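You operate a simulated robot arm through the tools that you are given. There is no shell and no other tool.

The job below is to be done with a simulated two-armed robot. You get a single attempt, and the scene is never put back.

## Task
Jog the half pallet back in till its leading edge is at the yellow line.
Fine: blue lever to DRIVE, red switch on the yellow box on, lower knob to IN; the green button on the post runs only while it is down.

It is judged by the outcome, as a careful person would: the job done as asked, and still so three seconds after it is handed in. It fails if anything else is knocked over, pushed out of place, dropped, spilled or broken.

## Robot
Two 7-joint arms with fingered hands on one trunk that stands fixed in place. Base frame: the origin is at the foot of the trunk, x ahead of it, y to its left, z up. Lengths are in mm, angles in degrees, forces in N, time in s.
The left shoulder is at [57, 158, 1270], the right one opposite. With the tool pointing down near the work surface each hand reaches from about 100 to 660 mm from the base axis, measured 20 degrees to its own side. Payload 4 kg a hand.
The tool frame of a hand sits at the grasp point between the pads (the TCP): z along the fingers, y along the line on which they close. The tips reach 30 mm beyond it. The gripper opens to 104 mm; its body begins 35 mm behind the TCP. The gripper is a hand of 4 fingers: y runs from the thumb to the fingers, the wrist lies at [-15, -104, -178] in the tool frame.
Orientation is that of the tool frame in the base frame, as a unit quaternion [w, x, y, z]. With the fingers straight down and the wrist toward the robot, the tool's x, y and z point along [0, 1, 0], [1, 0, 0] and [0, 0, -1] of the base frame.

## Interface
- The arms move only by the tool arm_command. It takes "left_series", "right_series" or both (then of equal length, played together; a hand with none holds still); each is a list of rows, each an object of numbers (a shift or turn left out is 0): "x", "y", "z": the shift along the base's x, y, z in mm; "ax", "ay", "az": the turn, a rotation vector about the base's x, y, z in degrees. In form: [{"x": .., "y": .., "z": .., "ax": .., "ay": .., "az": ..}, ...]. A call has 1 to 20 rows; each row is the pose to reach, as a shift and turn from the pose commanded when the call began. Each row takes 0.2 s and may step no farther than 50 mm and 8.6 degrees from the row before; otherwise, the whole call is refused. A pose out of reach is approached as far as the arm can. The call stops where the force on the tool passes 40 N (or 10 N more than at its start, if that is more) or the arm is blocked; 0.2 s more then pass. In this call time passes only in rows, and 0.2 s behind the last. It gives the time, the measured TCP pose, the force on the tool (base axes), the opening and the grip force at its end, in the units of the frame above (readings bear some noise), with the torque about the TCP (base axes, N m) and any sound that the robot's microphone picked up, and new pictures: "views" is both (left out), scene, wrist or none (wrist: the cameras of the hands that moved).
- Cameras (640 x 400 px; columns grow to the right, rows downward): "scene" is now at [139.7, 21.6, 1473.1]; the picture's right is [0.21, -0.98, -0.00], its down [-0.27, -0.06, -0.96] and it looks along [0.94, 0.21, -0.28] (base axes); focal length 214 px, centre (320, 200). "left" rides on the left gripper at [-61, -92, -130] in its tool frame; the picture's right is [-0.81, -0.28, 0.52], its down [0.53, -0.71, 0.46] and it looks along [0.24, 0.64, 0.72] (tool axes); focal length 275 px, centre (320, 200). "right" rides on the right gripper at [61, -92, -130] in its tool frame; the picture's right is [-0.81, 0.28, -0.52], its down [-0.53, -0.71, 0.46] and it looks along [-0.24, 0.65, 0.72] (tool axes); focal length 275 px, centre (320, 200). There is no depth. A picture from a camera that has moved, and an enlarged one, comes with that camera's place and axes in the base frame and with its lens.
- lift_body(by): moves the trunk up (or, below 0, down) by that many mm; the arms and the scene camera ride with it, the base frame stays. It gives what a move gives, with no picture.
- curl_fingers(index, middle, ring, thumb_bend, thumb_turn, hand): sets how far each is bent, from 0 (flat) to 100 (curled in); at 30 the hand is open as for a grip, at 70 the pads meet at the TCP. One left out holds its place. A second passes; each finger stops where it meets its share of the squeeze, and holds until it gets a number again. It is the only way to open and close the hand. It gives what a move gives, with no picture; readings hold the bend of each and the force on the fingers (four entries, about 0 where the hand has none), thumb and palm. thumb_turn goes from beside the hand (0) to across from the fingers (100), as for a grip.
- aim_head(pan, tilt): turns the head with the scene camera to pan (to the left, within 80 degrees either way) and tilt (down, from -29 to 69), counted from straight ahead of the robot. It gives what a move gives, and a new picture of the scene camera.
- zoom(camera, box): a new picture of the part [left, top, right, bottom] of that camera's present view, enlarged. No time passes.
- finish_job(): hands the job in; it is judged then, once.

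Places have to be worked out from the pictures, the camera data and where the tool is seen. Open the grippers and draw the arms clear of the work before you hand the job in, unless the task says otherwise.

The tools are called after ">>>" by a JSON object that holds its "api" and its "payload". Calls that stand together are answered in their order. arm_command: Moves the arms, as the interface text tells. Its arguments: {"type":"object","properties":{"left_series":{"type":"array","items":{"type":"object","properties":{"x":{"type":"number"},"y":{"type":"number"},"z":{"type":"number"},"ax":{"type":"number"},"ay":{"type":"number"},"az":{"type":"number"}}}},"right_series":{"type":"array","items":{"type":"object","properties":{"x":{"type":"number"},"y":{"type":"number"},"z":{"type":"number"},"ax":{"type":"number"},"ay":{"type":"number"},"az":{"type":"number"}}}},"views":{"type":"string","enum":["both","scene","wrist","none"]}},"required":[]} The other tools are called the same way: lift_body (by) moves the trunk up or down; curl_fingers (index, middle, ring, thumb_bend, thumb_turn, hand) moves the fingers one by one; aim_head (pan, tilt) turns the head that bears the scene camera; zoom (camera, box) takes an enlarged picture of a part of a camera's view; finish_job () hands the job in.

At the start:

```text
t: 0.0
left_eef_pos: [495.2, 256.6, 1479.5]
left_ee_rot: [0.0, 0.706, 0.708, 0.0]
left_contact_force: [0.4, -0.6, -0.5]
left_wrist_torque: [0.05, 0.01, -0.03]
left_grip_width: 103.5
left_grasp_force: 0.1
left_shape: jaw
left_bend: [30.0, 30.0, 30.0, 30.0, 98.0]
left_finger forces: [0.0, 0.0, 0.0, 0.0, 0.1, 0.1]
right_eef_pos: [435.5, -125.4, 1471.5]
right_ee_rot: [0.0, 0.708, 0.707, 0.001]
right_contact_force: [0.2, 0.2, 0.1]
right_wrist_torque: [0.01, -0.01, -0.01]
right_grip_width: 103.5
right_grasp_force: 0.0
right_shape: jaw
right_bend: [30.0, 30.0, 30.0, 30.0, 98.0]
right_finger forces: [0.0, 0.1, 0.1, 0.0, 0.0, 0.1]
trunk travel left (down, up): [-475.0, 32.0]
head pan, tilt (commanded): [12.3, 15.4]
```

scene: 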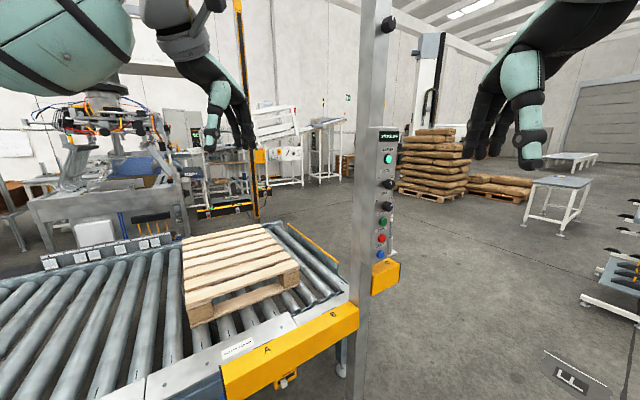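
right: 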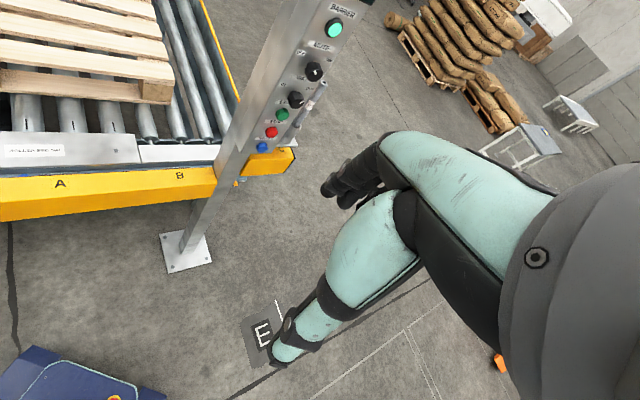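
left: 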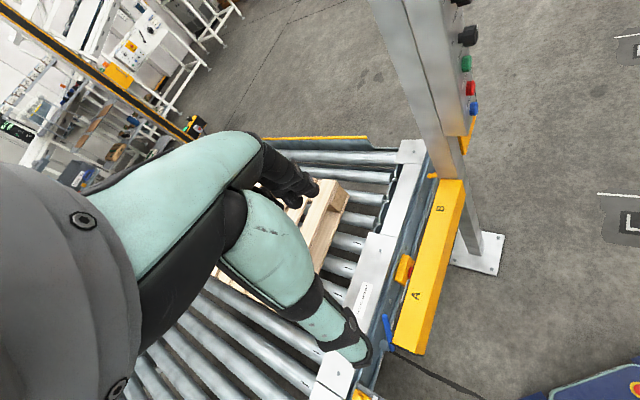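

The post with buttons and two knobs, the yellow box under the conveyor edge and a blue lever are visible. I'll zoom in to see details before moving.

>>> {"api": "zoom", "payload": {"camera": "scene", "box": [340, 110, 440, 300]}}

>>> {"api": "zoom", "payload": {"camera": "left", "box": [320, 150, 520, 400]}}

>>> {"api": "zoom", "payload": {"camera": "right", "box": [220, 0, 380, 170]}}

>>> {"api": "zoom", "payload": {"camera": "scene", "box": [160, 210, 400, 400]}}

```text
2.11 times, centred on (390, 205) of scene
camera zoom: at [139.7, 21.6, 1473.1], right [0.21, -0.98, 0.0], down [-0.27, -0.06, -0.96], along [0.94, 0.21, -0.28], focal length 452 px, centre (173, 190)
```

zoom: 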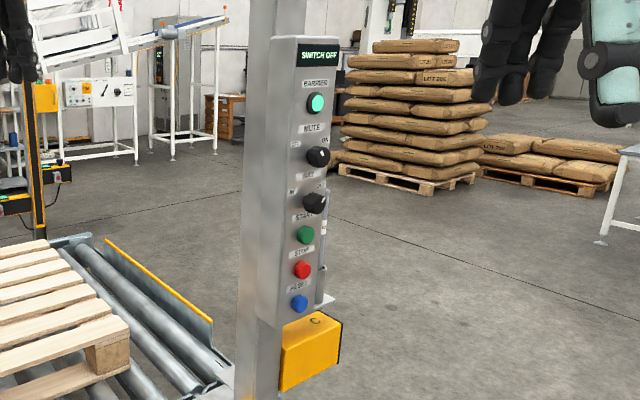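

```text
1.60 times, centred on (420, 275) of left
camera zoom: at [404.6, 196.4, 1610.3], right [-0.27, -0.81, -0.52], down [-0.71, 0.53, -0.46], along [0.64, 0.24, -0.72], focal length 440 px, centre (160, 80)
```

zoom: 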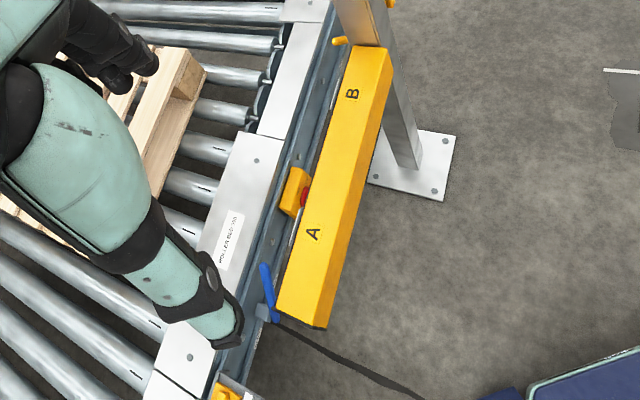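

```text
2.35 times, centred on (300, 85) of right
camera zoom: at [344.9, -64.2, 1602.2], right [0.27, -0.81, 0.52], down [-0.71, -0.53, -0.46], along [0.64, -0.24, -0.72], focal length 648 px, centre (367, 471)
```

zoom: 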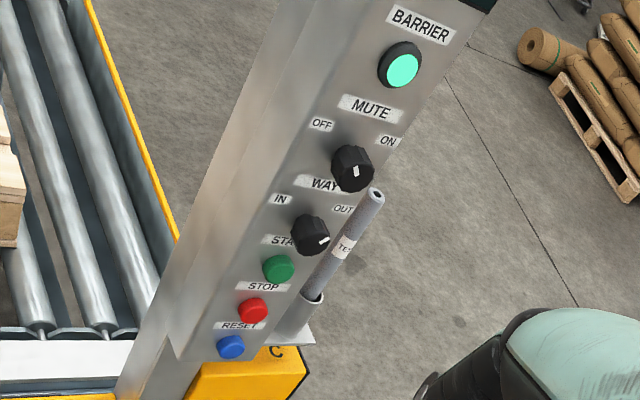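

```text
2.11 times, centred on (280, 305) of scene
camera zoom: at [139.7, 21.6, 1473.1], right [0.21, -0.98, 0.0], down [-0.27, -0.06, -0.96], along [0.94, 0.21, -0.28], focal length 452 px, centre (404, -21)
```

zoom: 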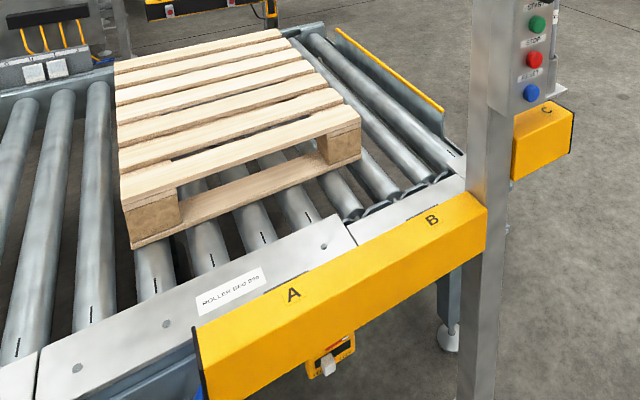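

The controls: display, BARRIER lamp, MUTE knob, WAY knob (IN/OUT), START, STOP, RESET. I'll look around with the head to find the yellow line, the lever and the rest of the conveyor.

>>> {"api": "aim_head", "payload": {"pan": 40, "tilt": 40}}

>>> {"api": "aim_head", "payload": {"pan": 10, "tilt": 50}}

```text
t: 0.9
left_eef_pos: [475.7, 258.0, 1486.8]
left_ee_rot: [0.005, 0.707, 0.707, 0.005]
left_contact_force: [-0.5, -1.1, 0.9]
left_wrist_torque: [0.0, -0.02, 0.0]
left_grip_width: 104.2
left_grasp_force: 0.0
left_shape: jaw
left_bend: [30.0, 30.0, 30.0, 30.0, 98.0]
left_finger forces: [0.0, 0.0, 0.0, 0.0, 0.1, 0.0]
right_eef_pos: [415.0, -125.9, 1477.6]
right_ee_rot: [0.006, 0.707, 0.707, 0.006]
right_contact_force: [-0.2, -0.5, -0.3]
right_wrist_torque: [-0.01, 0.0, 0.02]
right_grip_width: 103.7
right_grasp_force: 0.1
right_shape: jaw
right_bend: [30.0, 30.0, 30.0, 30.0, 98.0]
right_finger forces: [0.0, 0.1, 0.0, 0.0, 0.0, 0.0]
trunk travel left (down, up): [-475.0, 32.0]
head pan, tilt (commanded): [40.0, 40.0]
camera scene: at [111.6, 56.5, 1434.7], right [0.64, -0.77, -0.01], down [-0.5, -0.41, -0.76], along [0.58, 0.49, -0.65], focal length 214 px, centre (320, 200)
```

scene: 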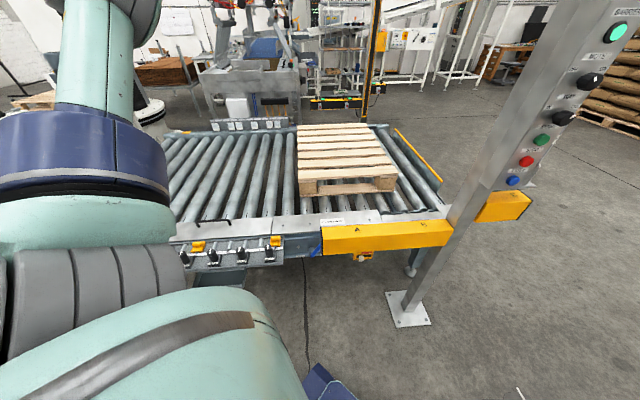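

```text
t: 1.9
left_eef_pos: [477.8, 256.6, 1485.5]
left_ee_rot: [0.004, 0.707, 0.707, 0.004]
left_contact_force: [0.6, -0.6, 0.4]
left_wrist_torque: [-0.01, 0.01, 0.01]
left_grip_width: 104.0
left_grasp_force: 0.1
left_shape: jaw
left_bend: [30.0, 30.0, 30.0, 30.0, 98.0]
left_finger forces: [0.0, 0.0, 0.1, 0.1, 0.1, 0.0]
right_eef_pos: [416.6, -126.0, 1476.5]
right_ee_rot: [0.005, 0.708, 0.706, 0.005]
right_contact_force: [0.0, 0.4, 0.1]
right_wrist_torque: [0.03, 0.03, -0.01]
right_grip_width: 103.9
right_grasp_force: 0.2
right_shape: jaw
right_bend: [30.0, 30.0, 30.0, 30.0, 98.0]
right_finger forces: [0.0, 0.0, 0.1, 0.0, 0.1, 0.0]
trunk travel left (down, up): [-475.0, 32.0]
head pan, tilt (commanded): [10.0, 50.0]
camera scene: at [123.9, 15.1, 1420.2], right [0.17, -0.98, 0.0], down [-0.76, -0.13, -0.63], along [0.62, 0.11, -0.77], focal length 214 px, centre (320, 200)
```

scene: 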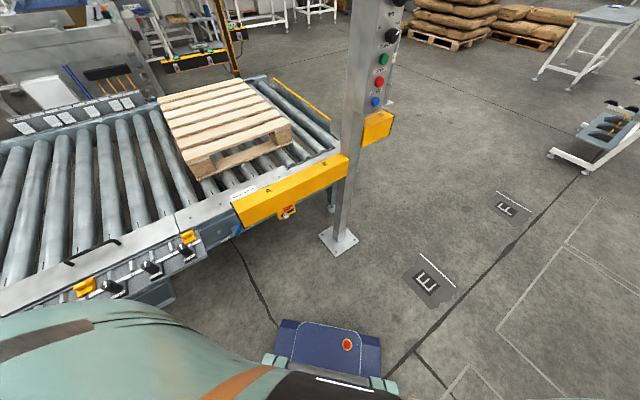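

I'll zoom into the conveyor from this view to find the yellow line and the lever.

>>> {"api": "zoom", "payload": {"camera": "scene", "box": [0, 180, 320, 320]}}

>>> {"api": "zoom", "payload": {"camera": "scene", "box": [140, 60, 360, 260]}}

>>> {"api": "aim_head", "payload": {"pan": 55, "tilt": 45}}

```text
2.00 times, centred on (160, 250) of scene
camera zoom: at [123.9, 15.1, 1420.2], right [0.17, -0.98, 0.0], down [-0.76, -0.13, -0.63], along [0.62, 0.11, -0.77], focal length 429 px, centre (640, 100)
```

zoom: 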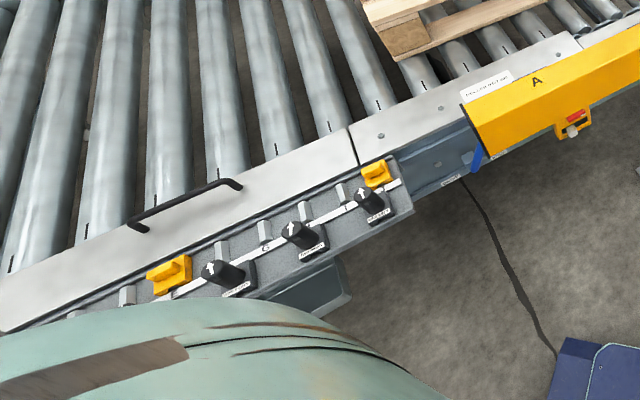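

```text
2.00 times, centred on (250, 160) of scene
camera zoom: at [123.9, 15.1, 1420.2], right [0.17, -0.98, 0.0], down [-0.76, -0.13, -0.63], along [0.62, 0.11, -0.77], focal length 429 px, centre (460, 280)
```

zoom: 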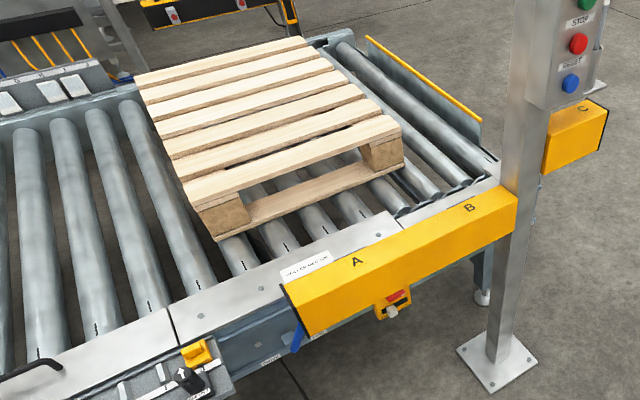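

```text
t: 3.0
left_eef_pos: [477.4, 256.7, 1485.2]
left_ee_rot: [0.004, 0.706, 0.708, 0.005]
left_contact_force: [-0.7, 0.4, 0.3]
left_wrist_torque: [0.0, -0.01, 0.02]
left_grip_width: 103.9
left_grasp_force: 0.0
left_shape: jaw
left_bend: [30.0, 30.0, 30.0, 30.0, 98.0]
left_finger forces: [0.0, 0.0, 0.1, 0.0, 0.0, 0.0]
right_eef_pos: [417.7, -125.1, 1476.4]
right_ee_rot: [0.005, 0.708, 0.706, 0.005]
right_contact_force: [-0.1, 0.0, -0.3]
right_wrist_torque: [0.01, 0.0, -0.01]
right_grip_width: 104.0
right_grasp_force: 0.2
right_shape: jaw
right_bend: [30.0, 30.0, 30.0, 30.0, 98.0]
right_finger forces: [0.0, 0.0, 0.0, 0.0, 0.0, 0.0]
trunk travel left (down, up): [-475.0, 32.0]
head pan, tilt (commanded): [55.0, 45.0]
camera scene: at [94.4, 68.3, 1427.5], right [0.82, -0.57, -0.01], down [-0.42, -0.58, -0.7], along [0.4, 0.58, -0.71], focal length 214 px, centre (320, 200)
```

scene: 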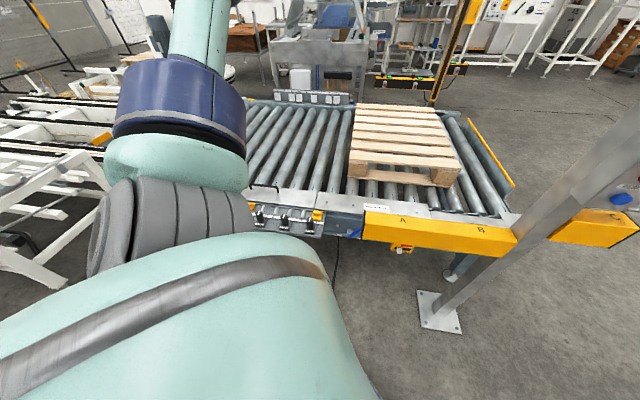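

The lever sits at the near frame rail beside the yellow guard, with the yellow box and red switch below it. I'll take fresh zooms from the wrist cameras and from the head aimed at this area.

>>> {"api": "zoom", "payload": {"camera": "left", "box": [320, 150, 520, 400]}}

>>> {"api": "zoom", "payload": {"camera": "left", "box": [0, 0, 640, 400]}}

>>> {"api": "zoom", "payload": {"camera": "right", "box": [0, 0, 640, 400]}}

>>> {"api": "aim_head", "payload": {"pan": 25, "tilt": 42}}

>>> {"api": "zoom", "payload": {"camera": "scene", "box": [220, 130, 460, 280]}}

>>> {"api": "zoom", "payload": {"camera": "scene", "box": [40, 120, 280, 270]}}

```text
1.60 times, centred on (420, 275) of left
camera zoom: at [384.9, 196.6, 1615.2], right [-0.27, -0.81, -0.52], down [-0.71, 0.53, -0.46], along [0.65, 0.25, -0.72], focal length 440 px, centre (160, 80)
```

zoom: 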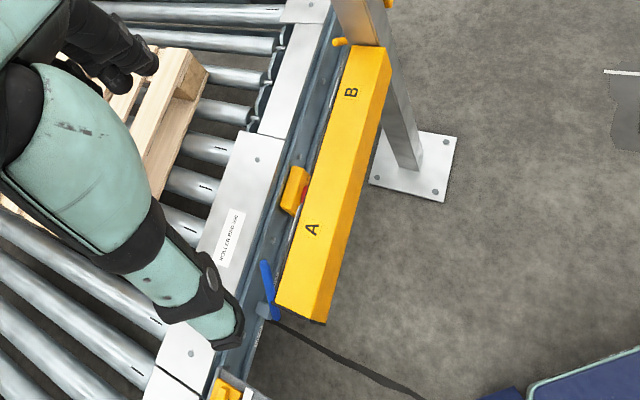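

```text
1.00 times, centred on (320, 200) of left (not enlarged: the box is as wide or as high as the picture)
camera zoom: at [384.9, 196.6, 1615.2], right [-0.27, -0.81, -0.52], down [-0.71, 0.53, -0.46], along [0.65, 0.25, -0.72], focal length 275 px, centre (320, 200)
```

zoom: 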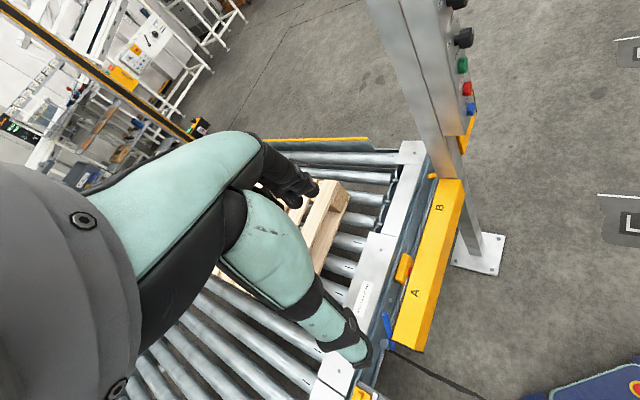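

```text
1.00 times, centred on (320, 200) of right (not enlarged: the box is as wide or as high as the picture)
camera zoom: at [325.3, -64.3, 1606.2], right [0.27, -0.81, 0.52], down [-0.71, -0.53, -0.46], along [0.65, -0.24, -0.72], focal length 275 px, centre (320, 200)
```

zoom: 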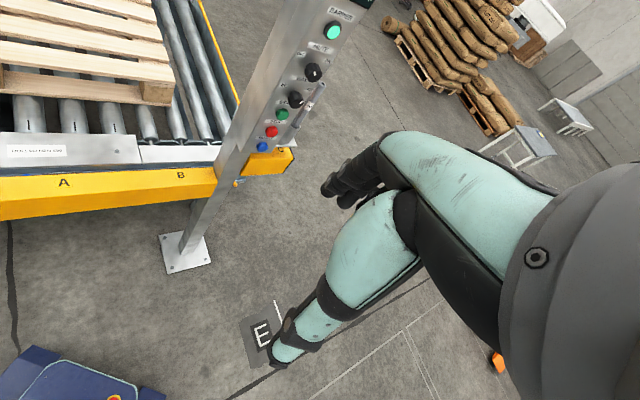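

```text
t: 3.9
left_eef_pos: [478.2, 258.4, 1485.7]
left_ee_rot: [0.004, 0.706, 0.708, 0.004]
left_contact_force: [-0.3, -0.2, -0.2]
left_wrist_torque: [-0.01, 0.02, 0.01]
left_grip_width: 103.9
left_grasp_force: 0.1
left_shape: jaw
left_bend: [30.0, 30.0, 30.0, 30.0, 98.0]
left_finger forces: [0.0, 0.1, 0.1, 0.1, 0.0, 0.1]
right_eef_pos: [418.5, -126.8, 1475.7]
right_ee_rot: [0.004, 0.707, 0.707, 0.005]
right_contact_force: [0.0, 0.2, 0.4]
right_wrist_torque: [0.03, 0.01, -0.02]
right_grip_width: 104.3
right_grasp_force: 0.0
right_shape: jaw
right_bend: [30.0, 30.0, 30.0, 30.0, 98.0]
right_finger forces: [0.0, 0.1, 0.0, 0.0, 0.0, 0.0]
trunk travel left (down, up): [-475.0, 32.0]
head pan, tilt (commanded): [25.0, 42.0]
camera scene: at [123.7, 37.1, 1431.5], right [0.42, -0.91, -0.01], down [-0.62, -0.28, -0.73], along [0.66, 0.31, -0.68], focal length 214 px, centre (320, 200)
```

scene: 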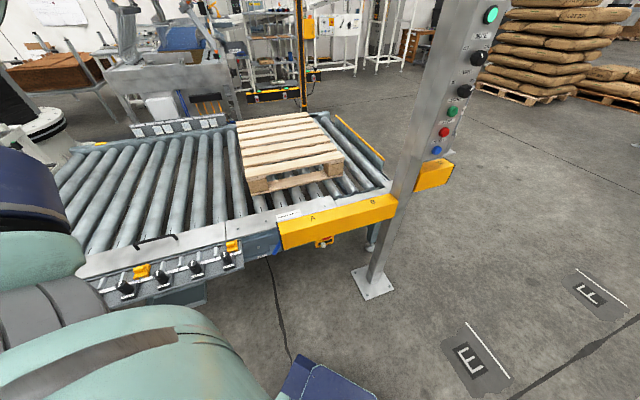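

```text
2.67 times, centred on (340, 205) of scene
camera zoom: at [123.7, 37.1, 1431.5], right [0.42, -0.91, -0.01], down [-0.62, -0.28, -0.73], along [0.66, 0.31, -0.68], focal length 572 px, centre (267, 187)
```

zoom: 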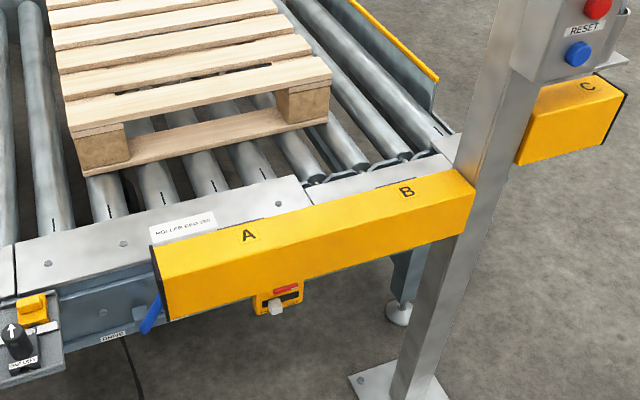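

```text
2.67 times, centred on (160, 195) of scene
camera zoom: at [123.7, 37.1, 1431.5], right [0.42, -0.91, -0.01], down [-0.62, -0.28, -0.73], along [0.66, 0.31, -0.68], focal length 572 px, centre (747, 213)
```

zoom: 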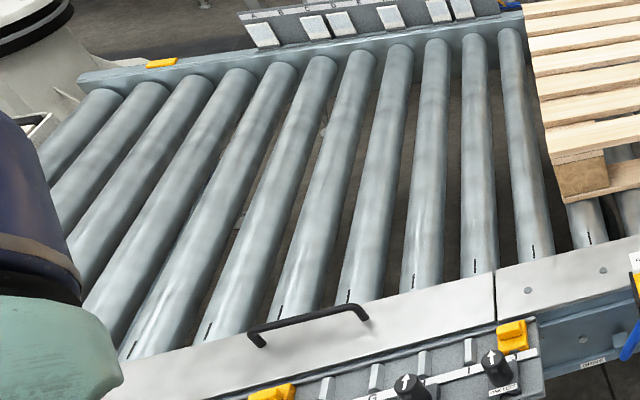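

The near-left end of the conveyor is hidden by my left arm; a yellow mark appears on the far rail. I'll yaw the left hand so its wrist camera looks toward the conveyor's left end.

>>> {"api": "arm_command", "payload": {"left_series": [{"az": 8.5}, {"az": 17}, {"az": 25.5}, {"az": 34}, {"az": 42.5}, {"az": 51}], "views": "both"}}

```text
t: 5.3
left_eef_pos: [478.7, 256.4, 1487.3]
left_ee_rot: [0.003, 0.332, 0.943, 0.007]
left_contact_force: [-0.2, 0.4, 0.6]
left_wrist_torque: [0.01, 0.02, 0.01]
left_grip_width: 103.9
left_grasp_force: 0.0
left_shape: jaw
left_bend: [30.0, 30.0, 30.0, 30.0, 98.0]
left_finger forces: [0.1, 0.1, 0.1, 0.2, 0.1, 0.1]
right_eef_pos: [417.8, -126.6, 1476.3]
right_ee_rot: [0.005, 0.708, 0.707, 0.005]
right_contact_force: [0.2, 0.4, 0.2]
right_wrist_torque: [0.0, 0.03, 0.02]
right_grip_width: 103.8
right_grasp_force: 0.1
right_shape: jaw
right_bend: [30.0, 30.0, 30.0, 30.0, 98.0]
right_finger forces: [0.1, 0.0, 0.1, 0.0, 0.0, 0.1]
trunk travel left (down, up): [-475.0, 32.0]
head pan, tilt (commanded): [25.0, 42.0]
camera scene: at [123.8, 36.1, 1431.5], right [0.42, -0.91, -0.01], down [-0.62, -0.28, -0.74], along [0.66, 0.31, -0.68], focal length 214 px, centre (320, 200)
camera left: at [467.9, 145.7, 1615.5], right [0.46, -0.72, -0.52], down [-0.86, -0.22, -0.46], along [0.22, 0.66, -0.72], focal length 275 px, centre (320, 200)
```

scene: 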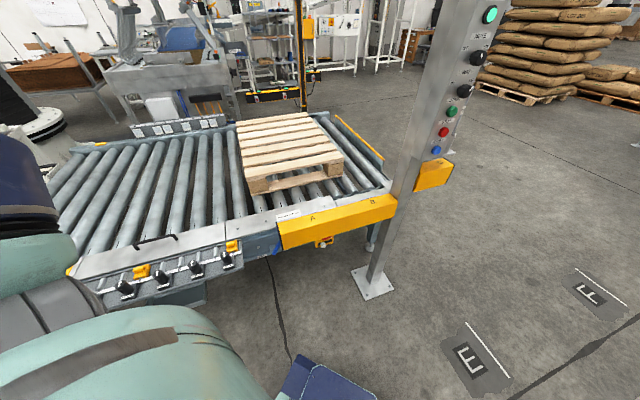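
left: 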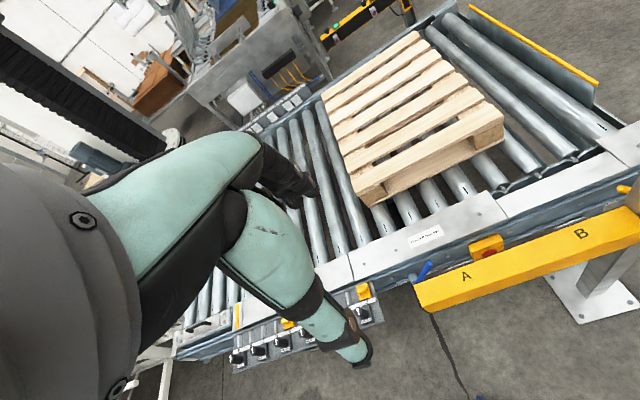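

A yellow mark is visible on the near rail at the left end now. Zooming in.

>>> {"api": "zoom", "payload": {"camera": "left", "box": [150, 270, 400, 400]}}

>>> {"api": "zoom", "payload": {"camera": "scene", "box": [40, 130, 260, 300]}}

>>> {"api": "zoom", "payload": {"camera": "left", "box": [400, 160, 640, 340]}}

```text
2.56 times, centred on (275, 335) of left
camera zoom: at [467.9, 145.7, 1615.5], right [0.46, -0.72, -0.52], down [-0.86, -0.22, -0.46], along [0.22, 0.66, -0.72], focal length 705 px, centre (435, -146)
```

zoom: 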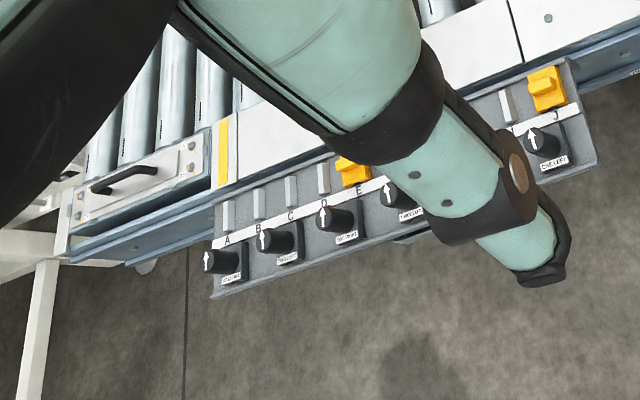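

```text
2.35 times, centred on (150, 215) of scene
camera zoom: at [123.8, 36.1, 1431.5], right [0.42, -0.91, -0.01], down [-0.62, -0.28, -0.74], along [0.66, 0.31, -0.68], focal length 505 px, centre (720, 165)
```

zoom: 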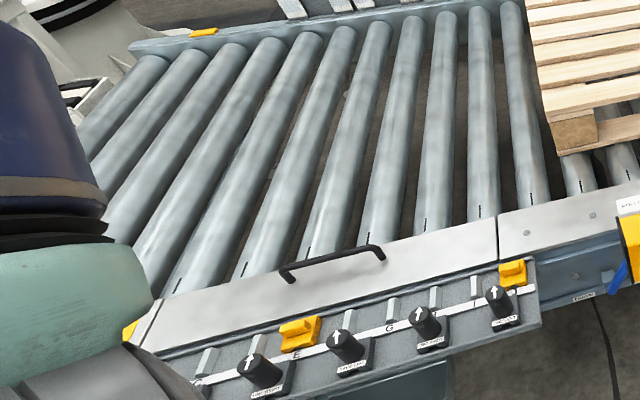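

```text
2.22 times, centred on (520, 250) of left
camera zoom: at [467.9, 145.7, 1615.5], right [0.46, -0.72, -0.52], down [-0.86, -0.22, -0.46], along [0.22, 0.66, -0.72], focal length 612 px, centre (-124, 89)
```

zoom: 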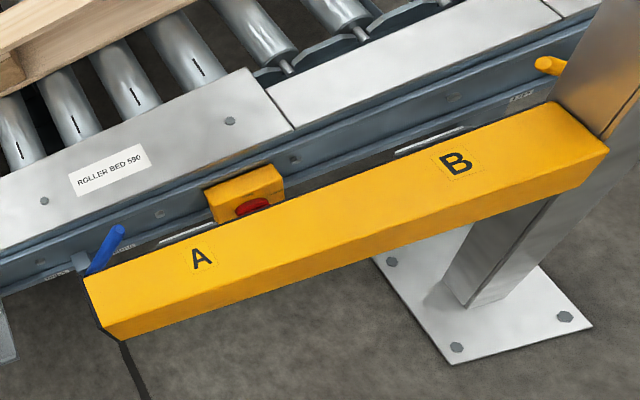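

The yellow line is a band across the rails near the conveyor's far-left (IN) end, around (93, 1200, 600) on the near rail. I'll now inspect the panel up close through the right wrist camera.

>>> {"api": "zoom", "payload": {"camera": "right", "box": [250, 10, 350, 80]}}

>>> {"api": "zoom", "payload": {"camera": "right", "box": [245, 70, 345, 150]}}

>>> {"api": "zoom", "payload": {"camera": "left", "box": [400, 230, 520, 310]}}

>>> {"api": "zoom", "payload": {"camera": "scene", "box": [250, 210, 370, 280]}}

```text
5.71 times, centred on (300, 45) of right
camera zoom: at [325.6, -65.4, 1606.1], right [0.27, -0.81, 0.52], down [-0.71, -0.53, -0.47], along [0.65, -0.24, -0.72], focal length 1573 px, centre (434, 1086)
```

zoom: 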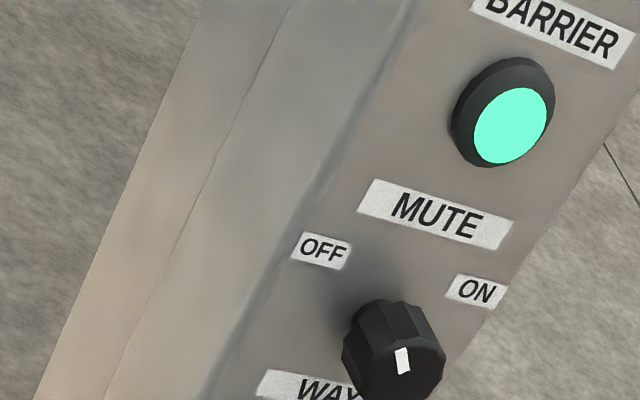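

```text
5.00 times, centred on (295, 110) of right
camera zoom: at [325.6, -65.4, 1606.1], right [0.27, -0.81, 0.52], down [-0.71, -0.53, -0.47], along [0.65, -0.24, -0.72], focal length 1376 px, centre (445, 650)
```

zoom: 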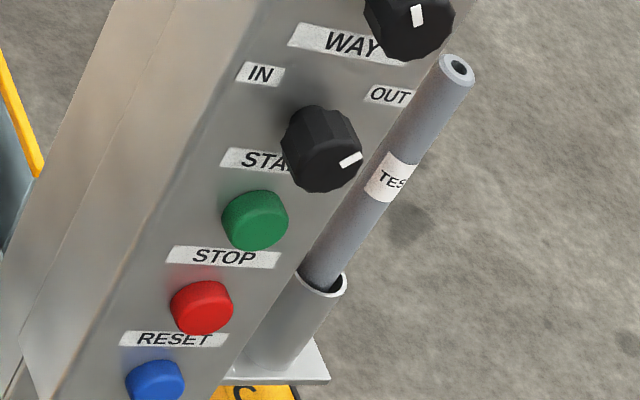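

```text
5.00 times, centred on (460, 270) of left
camera zoom: at [467.9, 145.7, 1615.5], right [0.46, -0.72, -0.52], down [-0.86, -0.22, -0.46], along [0.22, 0.66, -0.72], focal length 1376 px, centre (-380, -150)
```

zoom: 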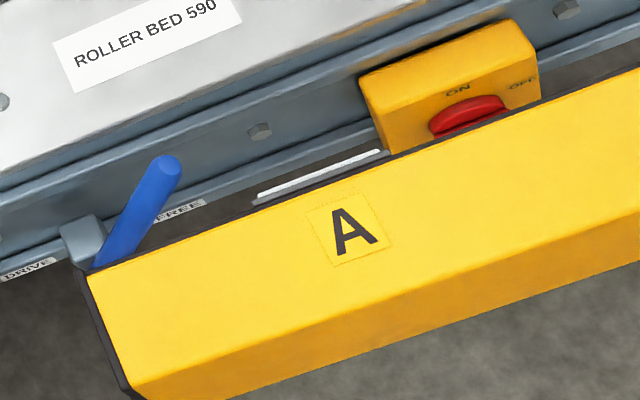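

```text
5.33 times, centred on (310, 245) of scene
camera zoom: at [123.8, 36.1, 1431.5], right [0.42, -0.91, -0.01], down [-0.62, -0.28, -0.74], along [0.66, 0.31, -0.68], focal length 1144 px, centre (373, -40)
```

zoom: 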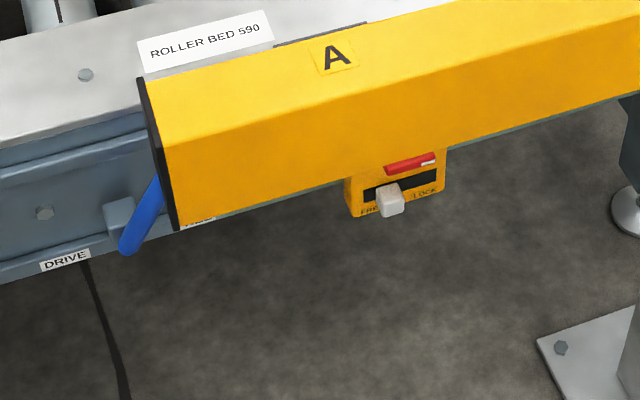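

Panel layout is clear: WAY points to OUT (right), must go to IN (upper left); the lever is at FREE and the yellow box has a red rotary at OFF plus a FREE/LOCK slider. Before reaching, I'll look at my right hand's shape to plan a pinch and a single-finger press.

>>> {"api": "aim_head", "payload": {"pan": -22, "tilt": 0}}

>>> {"api": "zoom", "payload": {"camera": "scene", "box": [200, 60, 480, 300]}}

```text
t: 6.5
left_eef_pos: [479.7, 257.1, 1485.2]
left_ee_rot: [0.001, 0.333, 0.943, 0.007]
left_contact_force: [0.0, -0.4, 0.1]
left_wrist_torque: [0.0, -0.05, 0.02]
left_grip_width: 104.0
left_grasp_force: 0.0
left_shape: jaw
left_bend: [30.0, 30.0, 30.0, 30.0, 98.0]
left_finger forces: [0.1, 0.1, 0.0, 0.1, 0.1, 0.1]
right_eef_pos: [417.1, -125.0, 1477.3]
right_ee_rot: [0.005, 0.708, 0.706, 0.005]
right_contact_force: [0.3, -0.2, -0.3]
right_wrist_torque: [-0.01, 0.01, 0.0]
right_grip_width: 104.0
right_grasp_force: 0.1
right_shape: jaw
right_bend: [30.0, 30.0, 30.0, 30.0, 98.0]
right_finger forces: [0.1, 0.0, 0.0, 0.0, 0.0, 0.1]
trunk travel left (down, up): [-475.0, 32.0]
head pan, tilt (commanded): [-22.0, 0.0]
camera scene: at [132.6, -32.2, 1497.9], right [-0.37, -0.93, 0.0], down [-0.01, 0.0, -1.0], along [0.93, -0.37, -0.01], focal length 214 px, centre (320, 200)
```

scene: 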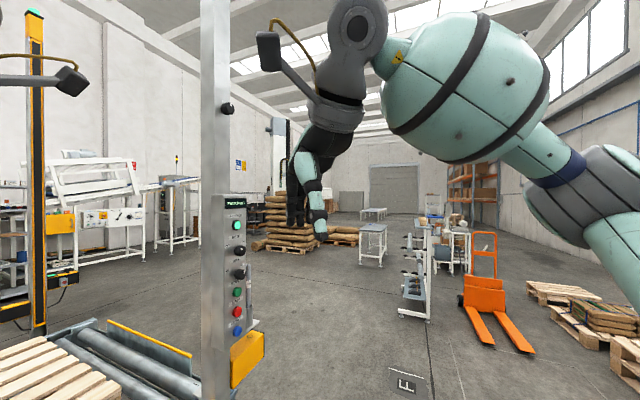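

```text
1.67 times, centred on (340, 180) of scene
camera zoom: at [132.6, -32.2, 1497.9], right [-0.37, -0.93, 0.0], down [-0.01, 0.0, -1.0], along [0.93, -0.37, -0.01], focal length 358 px, centre (287, 233)
```

zoom: 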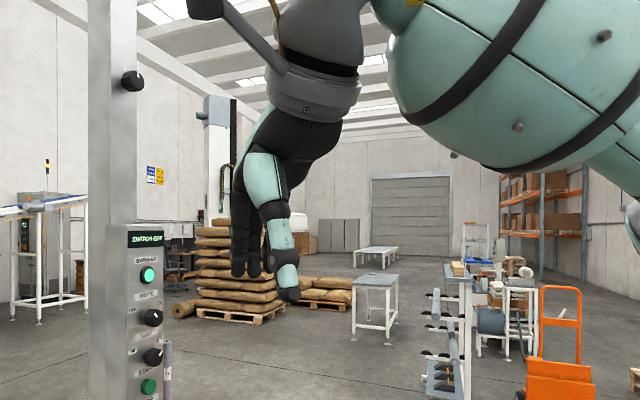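

The display reads "SWITCH OFF". I'll bring the right hand forward and rotate it to point horizontally toward the panel (palm down), stopping about 200 mm short of the panel face.

>>> {"api": "arm_command", "payload": {"right_series": [{"x": 22, "y": -4, "z": -17, "ax": 2.66, "ay": -7.15, "az": 2.66}, {"x": 44, "y": -8, "z": -35, "ax": 5.32, "ay": -14.3, "az": 5.32}, {"x": 66, "y": -11, "z": -52, "ax": 7.98, "ay": -21.45, "az": 7.98}, {"x": 88, "y": -15, "z": -69, "ax": 10.63, "ay": -28.6, "az": 10.63}, {"x": 110, "y": -19, "z": -86, "ax": 13.3, "ay": -35.75, "az": 13.3}, {"x": 132, "y": -23, "z": -104, "ax": 15.95, "ay": -42.9, "az": 15.95}, {"x": 153, "y": -26, "z": -121, "ax": 18.6, "ay": -50.05, "az": 18.6}, {"x": 175, "y": -30, "z": -138, "ax": 21.27, "ay": -57.2, "az": 21.27}, {"x": 197, "y": -34, "z": -155, "ax": 23.9, "ay": -64.35, "az": 23.9}, {"x": 219, "y": -38, "z": -173, "ax": 26.6, "ay": -71.5, "az": 26.6}, {"x": 241, "y": -41, "z": -190, "ax": 29.2, "ay": -78.65, "az": 29.2}, {"x": 263, "y": -45, "z": -207, "ax": 31.9, "ay": -85.8, "az": 31.9}], "views": "both"}}

```text
t: 9.1
left_eef_pos: [479.1, 257.9, 1485.1]
left_ee_rot: [0.001, 0.333, 0.943, 0.006]
left_contact_force: [0.8, 0.7, -0.3]
left_wrist_torque: [0.02, 0.0, 0.01]
left_grip_width: 103.8
left_grasp_force: 0.0
left_shape: jaw
left_bend: [30.0, 30.0, 30.0, 30.0, 98.0]
left_finger forces: [0.1, 0.1, 0.0, 0.0, 0.1, 0.0]
right_eef_pos: [680.6, -171.1, 1268.7]
right_ee_rot: [0.296, 0.292, 0.639, 0.647]
right_contact_force: [0.4, -0.4, -0.4]
right_wrist_torque: [0.0, 0.0, 0.0]
right_grip_width: 104.0
right_grasp_force: 0.0
right_shape: jaw
right_bend: [30.0, 30.0, 30.0, 30.0, 98.0]
right_finger forces: [0.0, 0.1, 0.0, 0.0, 0.0, 0.0]
trunk travel left (down, up): [-475.0, 32.0]
head pan, tilt (commanded): [-22.0, 0.0]
camera scene: at [134.4, -31.8, 1497.8], right [-0.37, -0.93, 0.01], down [-0.02, 0.0, -1.0], along [0.93, -0.37, -0.01], focal length 214 px, centre (320, 200)
camera right: at [543.8, -207.5, 1174.8], right [0.13, -0.95, 0.27], down [0.7, -0.1, -0.71], along [0.7, 0.28, 0.65], focal length 275 px, centre (320, 200)
```

scene: 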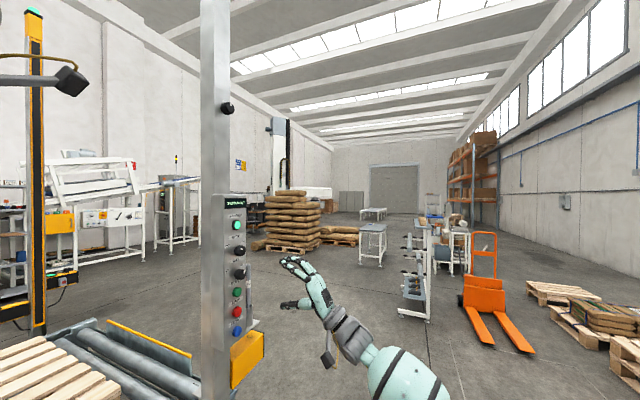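
right: 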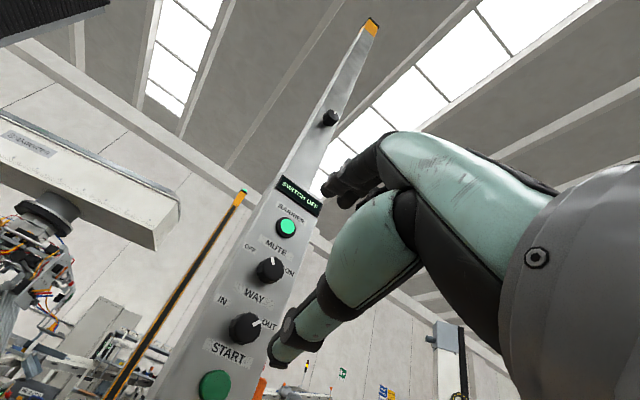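

The hand is in place facing the panel. I'll zoom both cameras to triangulate the knob and button precisely.

>>> {"api": "zoom", "payload": {"camera": "right", "box": [170, 220, 330, 400]}}

>>> {"api": "zoom", "payload": {"camera": "scene", "box": [200, 190, 360, 350]}}

```text
2.22 times, centred on (250, 310) of right
camera zoom: at [543.8, -207.5, 1174.8], right [0.13, -0.95, 0.27], down [0.7, -0.1, -0.71], along [0.7, 0.28, 0.65], focal length 612 px, centre (476, -44)
```

zoom: 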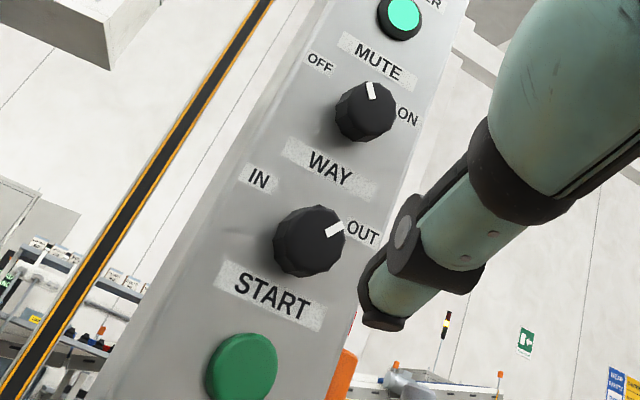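

```text
2.50 times, centred on (280, 270) of scene
camera zoom: at [134.4, -31.8, 1497.8], right [-0.37, -0.93, 0.01], down [-0.02, 0.0, -1.0], along [0.93, -0.37, -0.01], focal length 536 px, centre (420, 25)
```

zoom: 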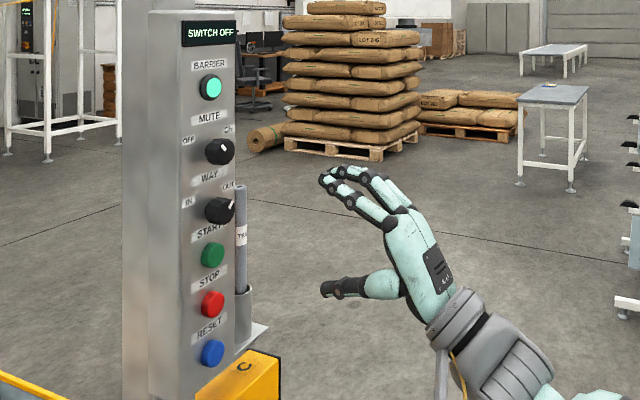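

Triangulation puts the WAY knob front at about (859, -46, 1255), START at (867, -39, 1195), MUTE at z≈1329, panel axis direction about (0.757, 0.653). I'll pre-close the right hand to a narrower opening so it fits between MUTE and START.

>>> {"api": "curl_fingers", "payload": {"hand": "right", "index": 50, "middle": 50, "ring": 50, "thumb_bend": 50}}

>>> {"api": "zoom", "payload": {"camera": "scene", "box": [200, 190, 360, 350]}}

>>> {"api": "zoom", "payload": {"camera": "right", "box": [0, 0, 640, 400]}}

```text
t: 10.1
left_eef_pos: [478.4, 258.1, 1485.5]
left_ee_rot: [0.001, 0.333, 0.943, 0.006]
left_contact_force: [0.5, -0.1, 0.6]
left_wrist_torque: [-0.01, 0.03, 0.0]
left_grip_width: 103.7
left_grasp_force: 0.0
left_shape: jaw
left_bend: [30.0, 30.0, 30.0, 30.0, 98.0]
left_finger forces: [0.1, 0.1, 0.1, 0.1, 0.1, 0.1]
right_eef_pos: [677.9, -170.2, 1269.5]
right_ee_rot: [0.295, 0.293, 0.64, 0.646]
right_contact_force: [-0.2, -0.2, 0.2]
right_wrist_torque: [-0.02, -0.02, 0.01]
right_grip_width: 52.4
right_grasp_force: 0.0
right_shape: fingers
right_bend: [50.0, 50.0, 50.0, 50.0, 98.0]
right_finger forces: [0.0, 0.1, 0.0, 0.0, 0.1, 0.1]
trunk travel left (down, up): [-475.0, 32.0]
head pan, tilt (commanded): [-22.0, 0.0]
```

```text
2.50 times, centred on (280, 270) of scene
camera zoom: at [131.9, -32.1, 1498.0], right [-0.37, -0.93, 0.0], down [-0.01, 0.0, -1.0], along [0.93, -0.37, -0.01], focal length 536 px, centre (420, 25)
```

zoom: 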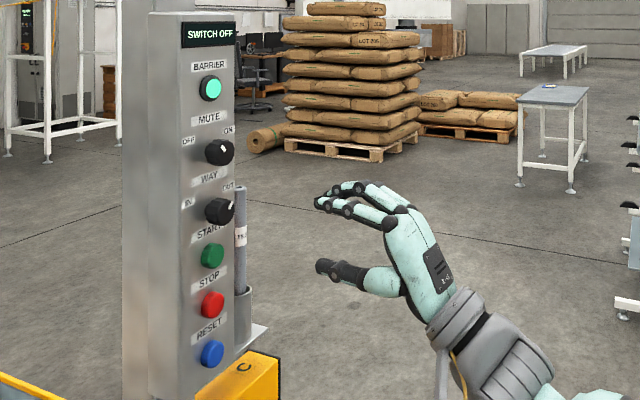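

```text
1.00 times, centred on (320, 200) of right (not enlarged: the box is as wide or as high as the picture)
camera zoom: at [541.6, -207.9, 1176.3], right [0.14, -0.95, 0.27], down [0.7, -0.1, -0.71], along [0.7, 0.28, 0.65], focal length 275 px, centre (320, 200)
```

zoom: 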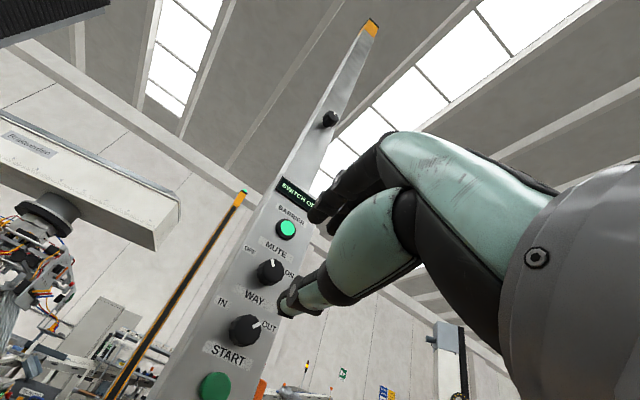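

Opening is now 52 mm. I'll test in free space how far the hand can roll counter-clockwise (as needed for turning the knob), then come back.

>>> {"api": "arm_command", "payload": {"right_series": [{"ax": -6, "ay": -5.2}, {"ax": -12, "ay": -10.4}, {"ax": -18, "ay": -15.6}, {"ax": -24, "ay": -20.8}, {"ax": -30, "ay": -26}, {"ax": -36, "ay": -31.2}, {"ax": -42, "ay": -36.4}, {"ax": -48, "ay": -41.5}], "views": "scene"}}

```text
t: 11.9
left_eef_pos: [478.6, 258.9, 1487.2]
left_ee_rot: [0.002, 0.333, 0.943, 0.007]
left_contact_force: [0.0, 0.2, -0.6]
left_wrist_torque: [0.0, -0.02, -0.02]
left_grip_width: 104.2
left_grasp_force: 0.1
left_shape: jaw
left_bend: [30.0, 30.0, 30.0, 30.0, 98.0]
left_finger forces: [0.0, 0.0, 0.1, 0.1, 0.0, 0.0]
right_eef_pos: [680.5, -171.8, 1270.9]
right_ee_rot: [0.589, -0.093, 0.699, 0.396]
right_contact_force: [0.0, -0.6, 0.3]
right_wrist_torque: [0.0, 0.01, -0.02]
right_grip_width: 52.6
right_grasp_force: 0.0
right_shape: fingers
right_bend: [50.0, 50.0, 50.0, 50.0, 98.0]
right_finger forces: [0.0, 0.0, 0.0, 0.1, 0.0, 0.0]
trunk travel left (down, up): [-475.0, 32.0]
head pan, tilt (commanded): [-22.0, 0.0]
camera scene: at [132.2, -31.7, 1498.0], right [-0.37, -0.93, 0.01], down [-0.01, 0.0, -1.0], along [0.93, -0.37, -0.01], focal length 214 px, centre (320, 200)
```

scene: 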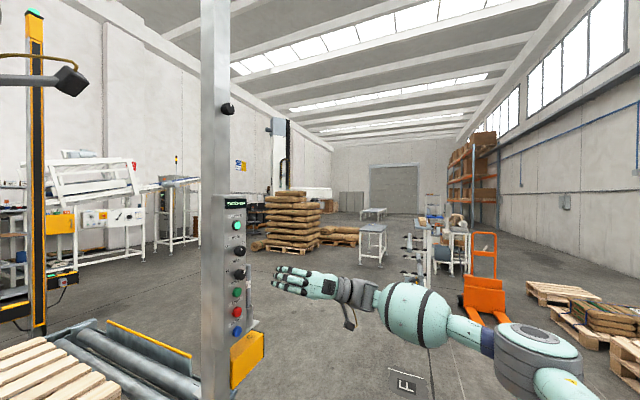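

Roll is reachable. Now I'll fold the ring finger away and roll the hand to +15°, moving onto the knob's axis about 100 mm in front of it for a closer look.

>>> {"api": "curl_fingers", "payload": {"hand": "right", "ring": 100}}

>>> {"api": "arm_command", "payload": {"right_series": [{"x": 10, "y": 6, "z": -1.5, "ax": 5.94, "ay": 5.13}, {"x": 20, "y": 12, "z": -3, "ax": 11.88, "ay": 10.26}, {"x": 31, "y": 18, "z": -4.5, "ax": 17.82, "ay": 15.39}, {"x": 41, "y": 24, "z": -6, "ax": 23.76, "ay": 20.52}, {"x": 51, "y": 30, "z": -7.5, "ax": 29.7, "ay": 25.65}, {"x": 61, "y": 36, "z": -9, "ax": 35.64, "ay": 30.78}, {"x": 72, "y": 42, "z": -10.5, "ax": 41.58, "ay": 35.91}, {"x": 82, "y": 48, "z": -12, "ax": 47.52, "ay": 41.04}, {"x": 92, "y": 54, "z": -13.5, "ax": 53.46, "ay": 46.17}, {"x": 102.5, "y": 59.3, "z": -14.5, "ax": 59.4, "ay": 51.3}], "views": "both"}}

>>> {"api": "zoom", "payload": {"camera": "scene", "box": [200, 210, 320, 330]}}

>>> {"api": "zoom", "payload": {"camera": "right", "box": [160, 180, 400, 400]}}

```text
t: 12.9
left_eef_pos: [477.4, 257.2, 1485.7]
left_ee_rot: [0.002, 0.333, 0.943, 0.006]
left_contact_force: [-0.1, -1.7, -0.7]
left_wrist_torque: [0.0, 0.0, 0.01]
left_grip_width: 103.8
left_grasp_force: 0.0
left_shape: jaw
left_bend: [30.0, 30.0, 30.0, 30.0, 98.0]
left_finger forces: [0.0, 0.0, 0.0, 0.0, 0.0, 0.0]
right_eef_pos: [681.4, -171.0, 1269.0]
right_ee_rot: [0.588, -0.091, 0.699, 0.398]
right_contact_force: [-0.1, 0.5, -0.8]
right_wrist_torque: [-0.05, 0.02, -0.03]
right_grip_width: 52.5
right_grasp_force: 0.1
right_shape: fingers
right_bend: [50.0, 50.0, 100.0, 50.0, 98.0]
right_finger forces: [0.1, 0.1, 0.1, 0.1, 0.0, 0.0]
trunk travel left (down, up): [-475.0, 32.0]
head pan, tilt (commanded): [-22.0, 0.0]
```

```text
t: 15.1
left_eef_pos: [478.1, 258.2, 1486.1]
left_ee_rot: [0.002, 0.333, 0.943, 0.006]
left_contact_force: [1.0, 1.1, 0.1]
left_wrist_torque: [0.01, -0.01, 0.0]
left_grip_width: 104.0
left_grasp_force: 0.0
left_shape: jaw
left_bend: [30.0, 30.0, 30.0, 30.0, 98.0]
left_finger forces: [0.0, 0.0, 0.0, 0.1, 0.1, 0.0]
right_eef_pos: [784.0, -111.8, 1255.4]
right_ee_rot: [0.21, 0.374, 0.594, 0.68]
right_contact_force: [0.2, -0.3, 0.4]
right_wrist_torque: [0.03, 0.0, 0.0]
right_grip_width: 52.8
right_grasp_force: 0.1
right_shape: fingers
right_bend: [50.0, 50.0, 100.0, 50.0, 98.0]
right_finger forces: [0.0, 0.1, 0.1, 0.0, 0.1, 0.0]
trunk travel left (down, up): [-475.0, 32.0]
head pan, tilt (commanded): [-22.0, 0.0]
camera scene: at [132.8, -31.3, 1498.0], right [-0.37, -0.93, 0.01], down [-0.01, 0.0, -1.0], along [0.93, -0.37, -0.01], focal length 214 px, centre (320, 200)
camera right: at [633.1, -132.2, 1180.3], right [0.16, -0.99, 0.05], down [0.57, 0.05, -0.82], along [0.81, 0.16, 0.57], focal length 275 px, centre (320, 200)
```

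scene: 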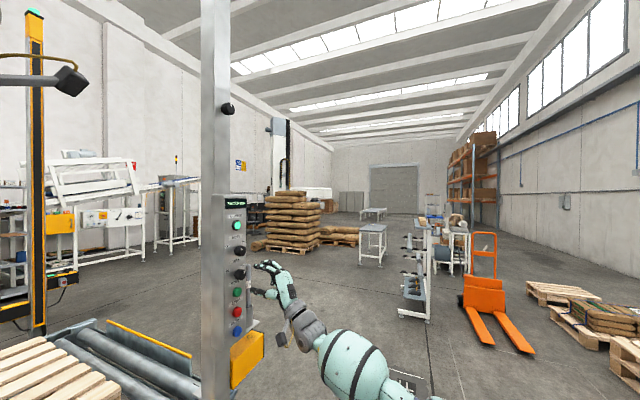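
right: 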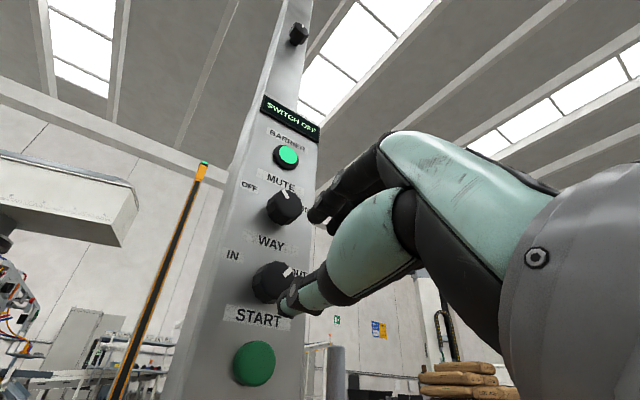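

```text
3.33 times, centred on (260, 270) of scene
camera zoom: at [132.8, -31.3, 1498.0], right [-0.37, -0.93, 0.01], down [-0.01, 0.0, -1.0], along [0.93, -0.37, -0.01], focal length 715 px, centre (520, -33)
```

zoom: 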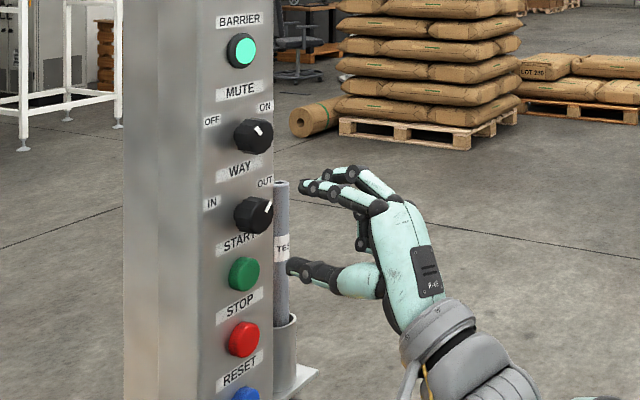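

```text
1.82 times, centred on (280, 290) of right
camera zoom: at [633.1, -132.2, 1180.3], right [0.16, -0.99, 0.05], down [0.57, 0.05, -0.82], along [0.81, 0.16, 0.57], focal length 500 px, centre (393, 36)
```

zoom: 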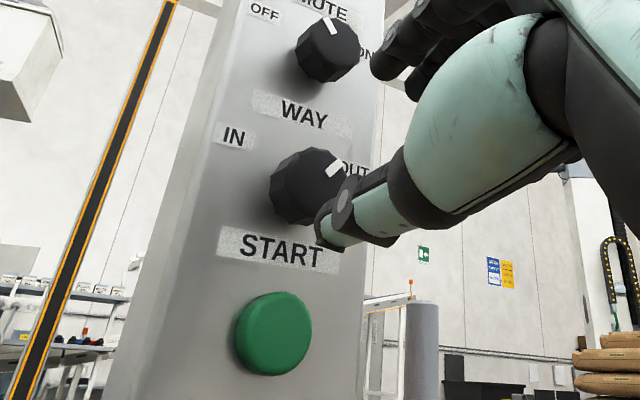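

The knob is now estimated at s≈-602 along the panel, z≈1254, and the TEST rod stands to the right behind the panel edge, clear. I'll approach to within about 15 mm of the knob's front with the fingertips and check alignment.

>>> {"api": "arm_command", "payload": {"right_series": [{"x": 15, "y": 10, "z": 0}, {"x": 30, "y": 20.5, "z": -0.5}, {"x": 45.6, "y": 31.4, "z": -1}], "views": "none"}}

>>> {"api": "zoom", "payload": {"camera": "scene", "box": [200, 210, 320, 330]}}

>>> {"api": "zoom", "payload": {"camera": "right", "box": [160, 150, 400, 350]}}

```text
t: 15.9
left_eef_pos: [478.9, 259.1, 1485.8]
left_ee_rot: [0.002, 0.333, 0.943, 0.006]
left_contact_force: [-0.5, 0.9, -0.2]
left_wrist_torque: [-0.01, 0.0, -0.01]
left_grip_width: 103.6
left_grasp_force: 0.0
left_shape: jaw
left_bend: [30.0, 30.0, 30.0, 30.0, 98.0]
left_finger forces: [0.1, 0.0, 0.0, 0.1, 0.0, 0.0]
right_eef_pos: [836.6, -79.5, 1254.2]
right_ee_rot: [0.211, 0.374, 0.595, 0.679]
right_contact_force: [-0.2, 0.4, 0.0]
right_wrist_torque: [0.04, -0.02, -0.01]
right_grip_width: 52.4
right_grasp_force: 0.0
right_shape: fingers
right_bend: [50.0, 50.0, 100.0, 50.0, 98.0]
right_finger forces: [0.0, 0.0, 0.0, 0.1, 0.1, 0.0]
trunk travel left (down, up): [-475.0, 32.0]
head pan, tilt (commanded): [-22.0, 0.0]
```

```text
3.33 times, centred on (260, 270) of scene
camera zoom: at [133.0, -30.9, 1498.0], right [-0.37, -0.93, 0.01], down [-0.01, 0.0, -1.0], along [0.93, -0.37, -0.01], focal length 715 px, centre (520, -33)
```

zoom: 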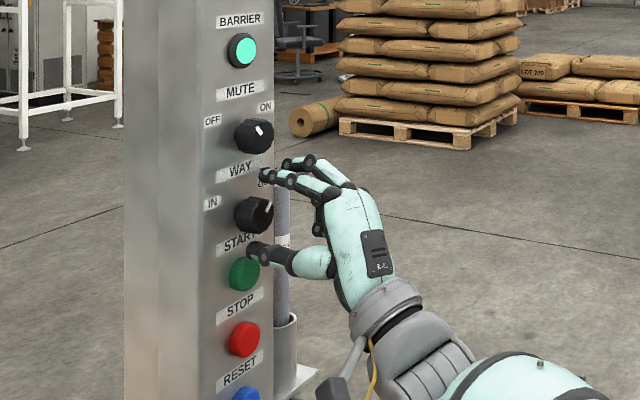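

```text
2.00 times, centred on (280, 250) of right
camera zoom: at [686.2, -100.4, 1178.9], right [0.16, -0.99, 0.05], down [0.57, 0.05, -0.82], along [0.81, 0.16, 0.57], focal length 551 px, centre (400, 100)
```

zoom: 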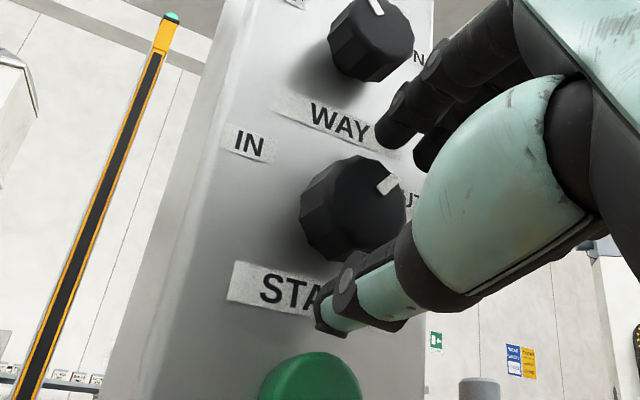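

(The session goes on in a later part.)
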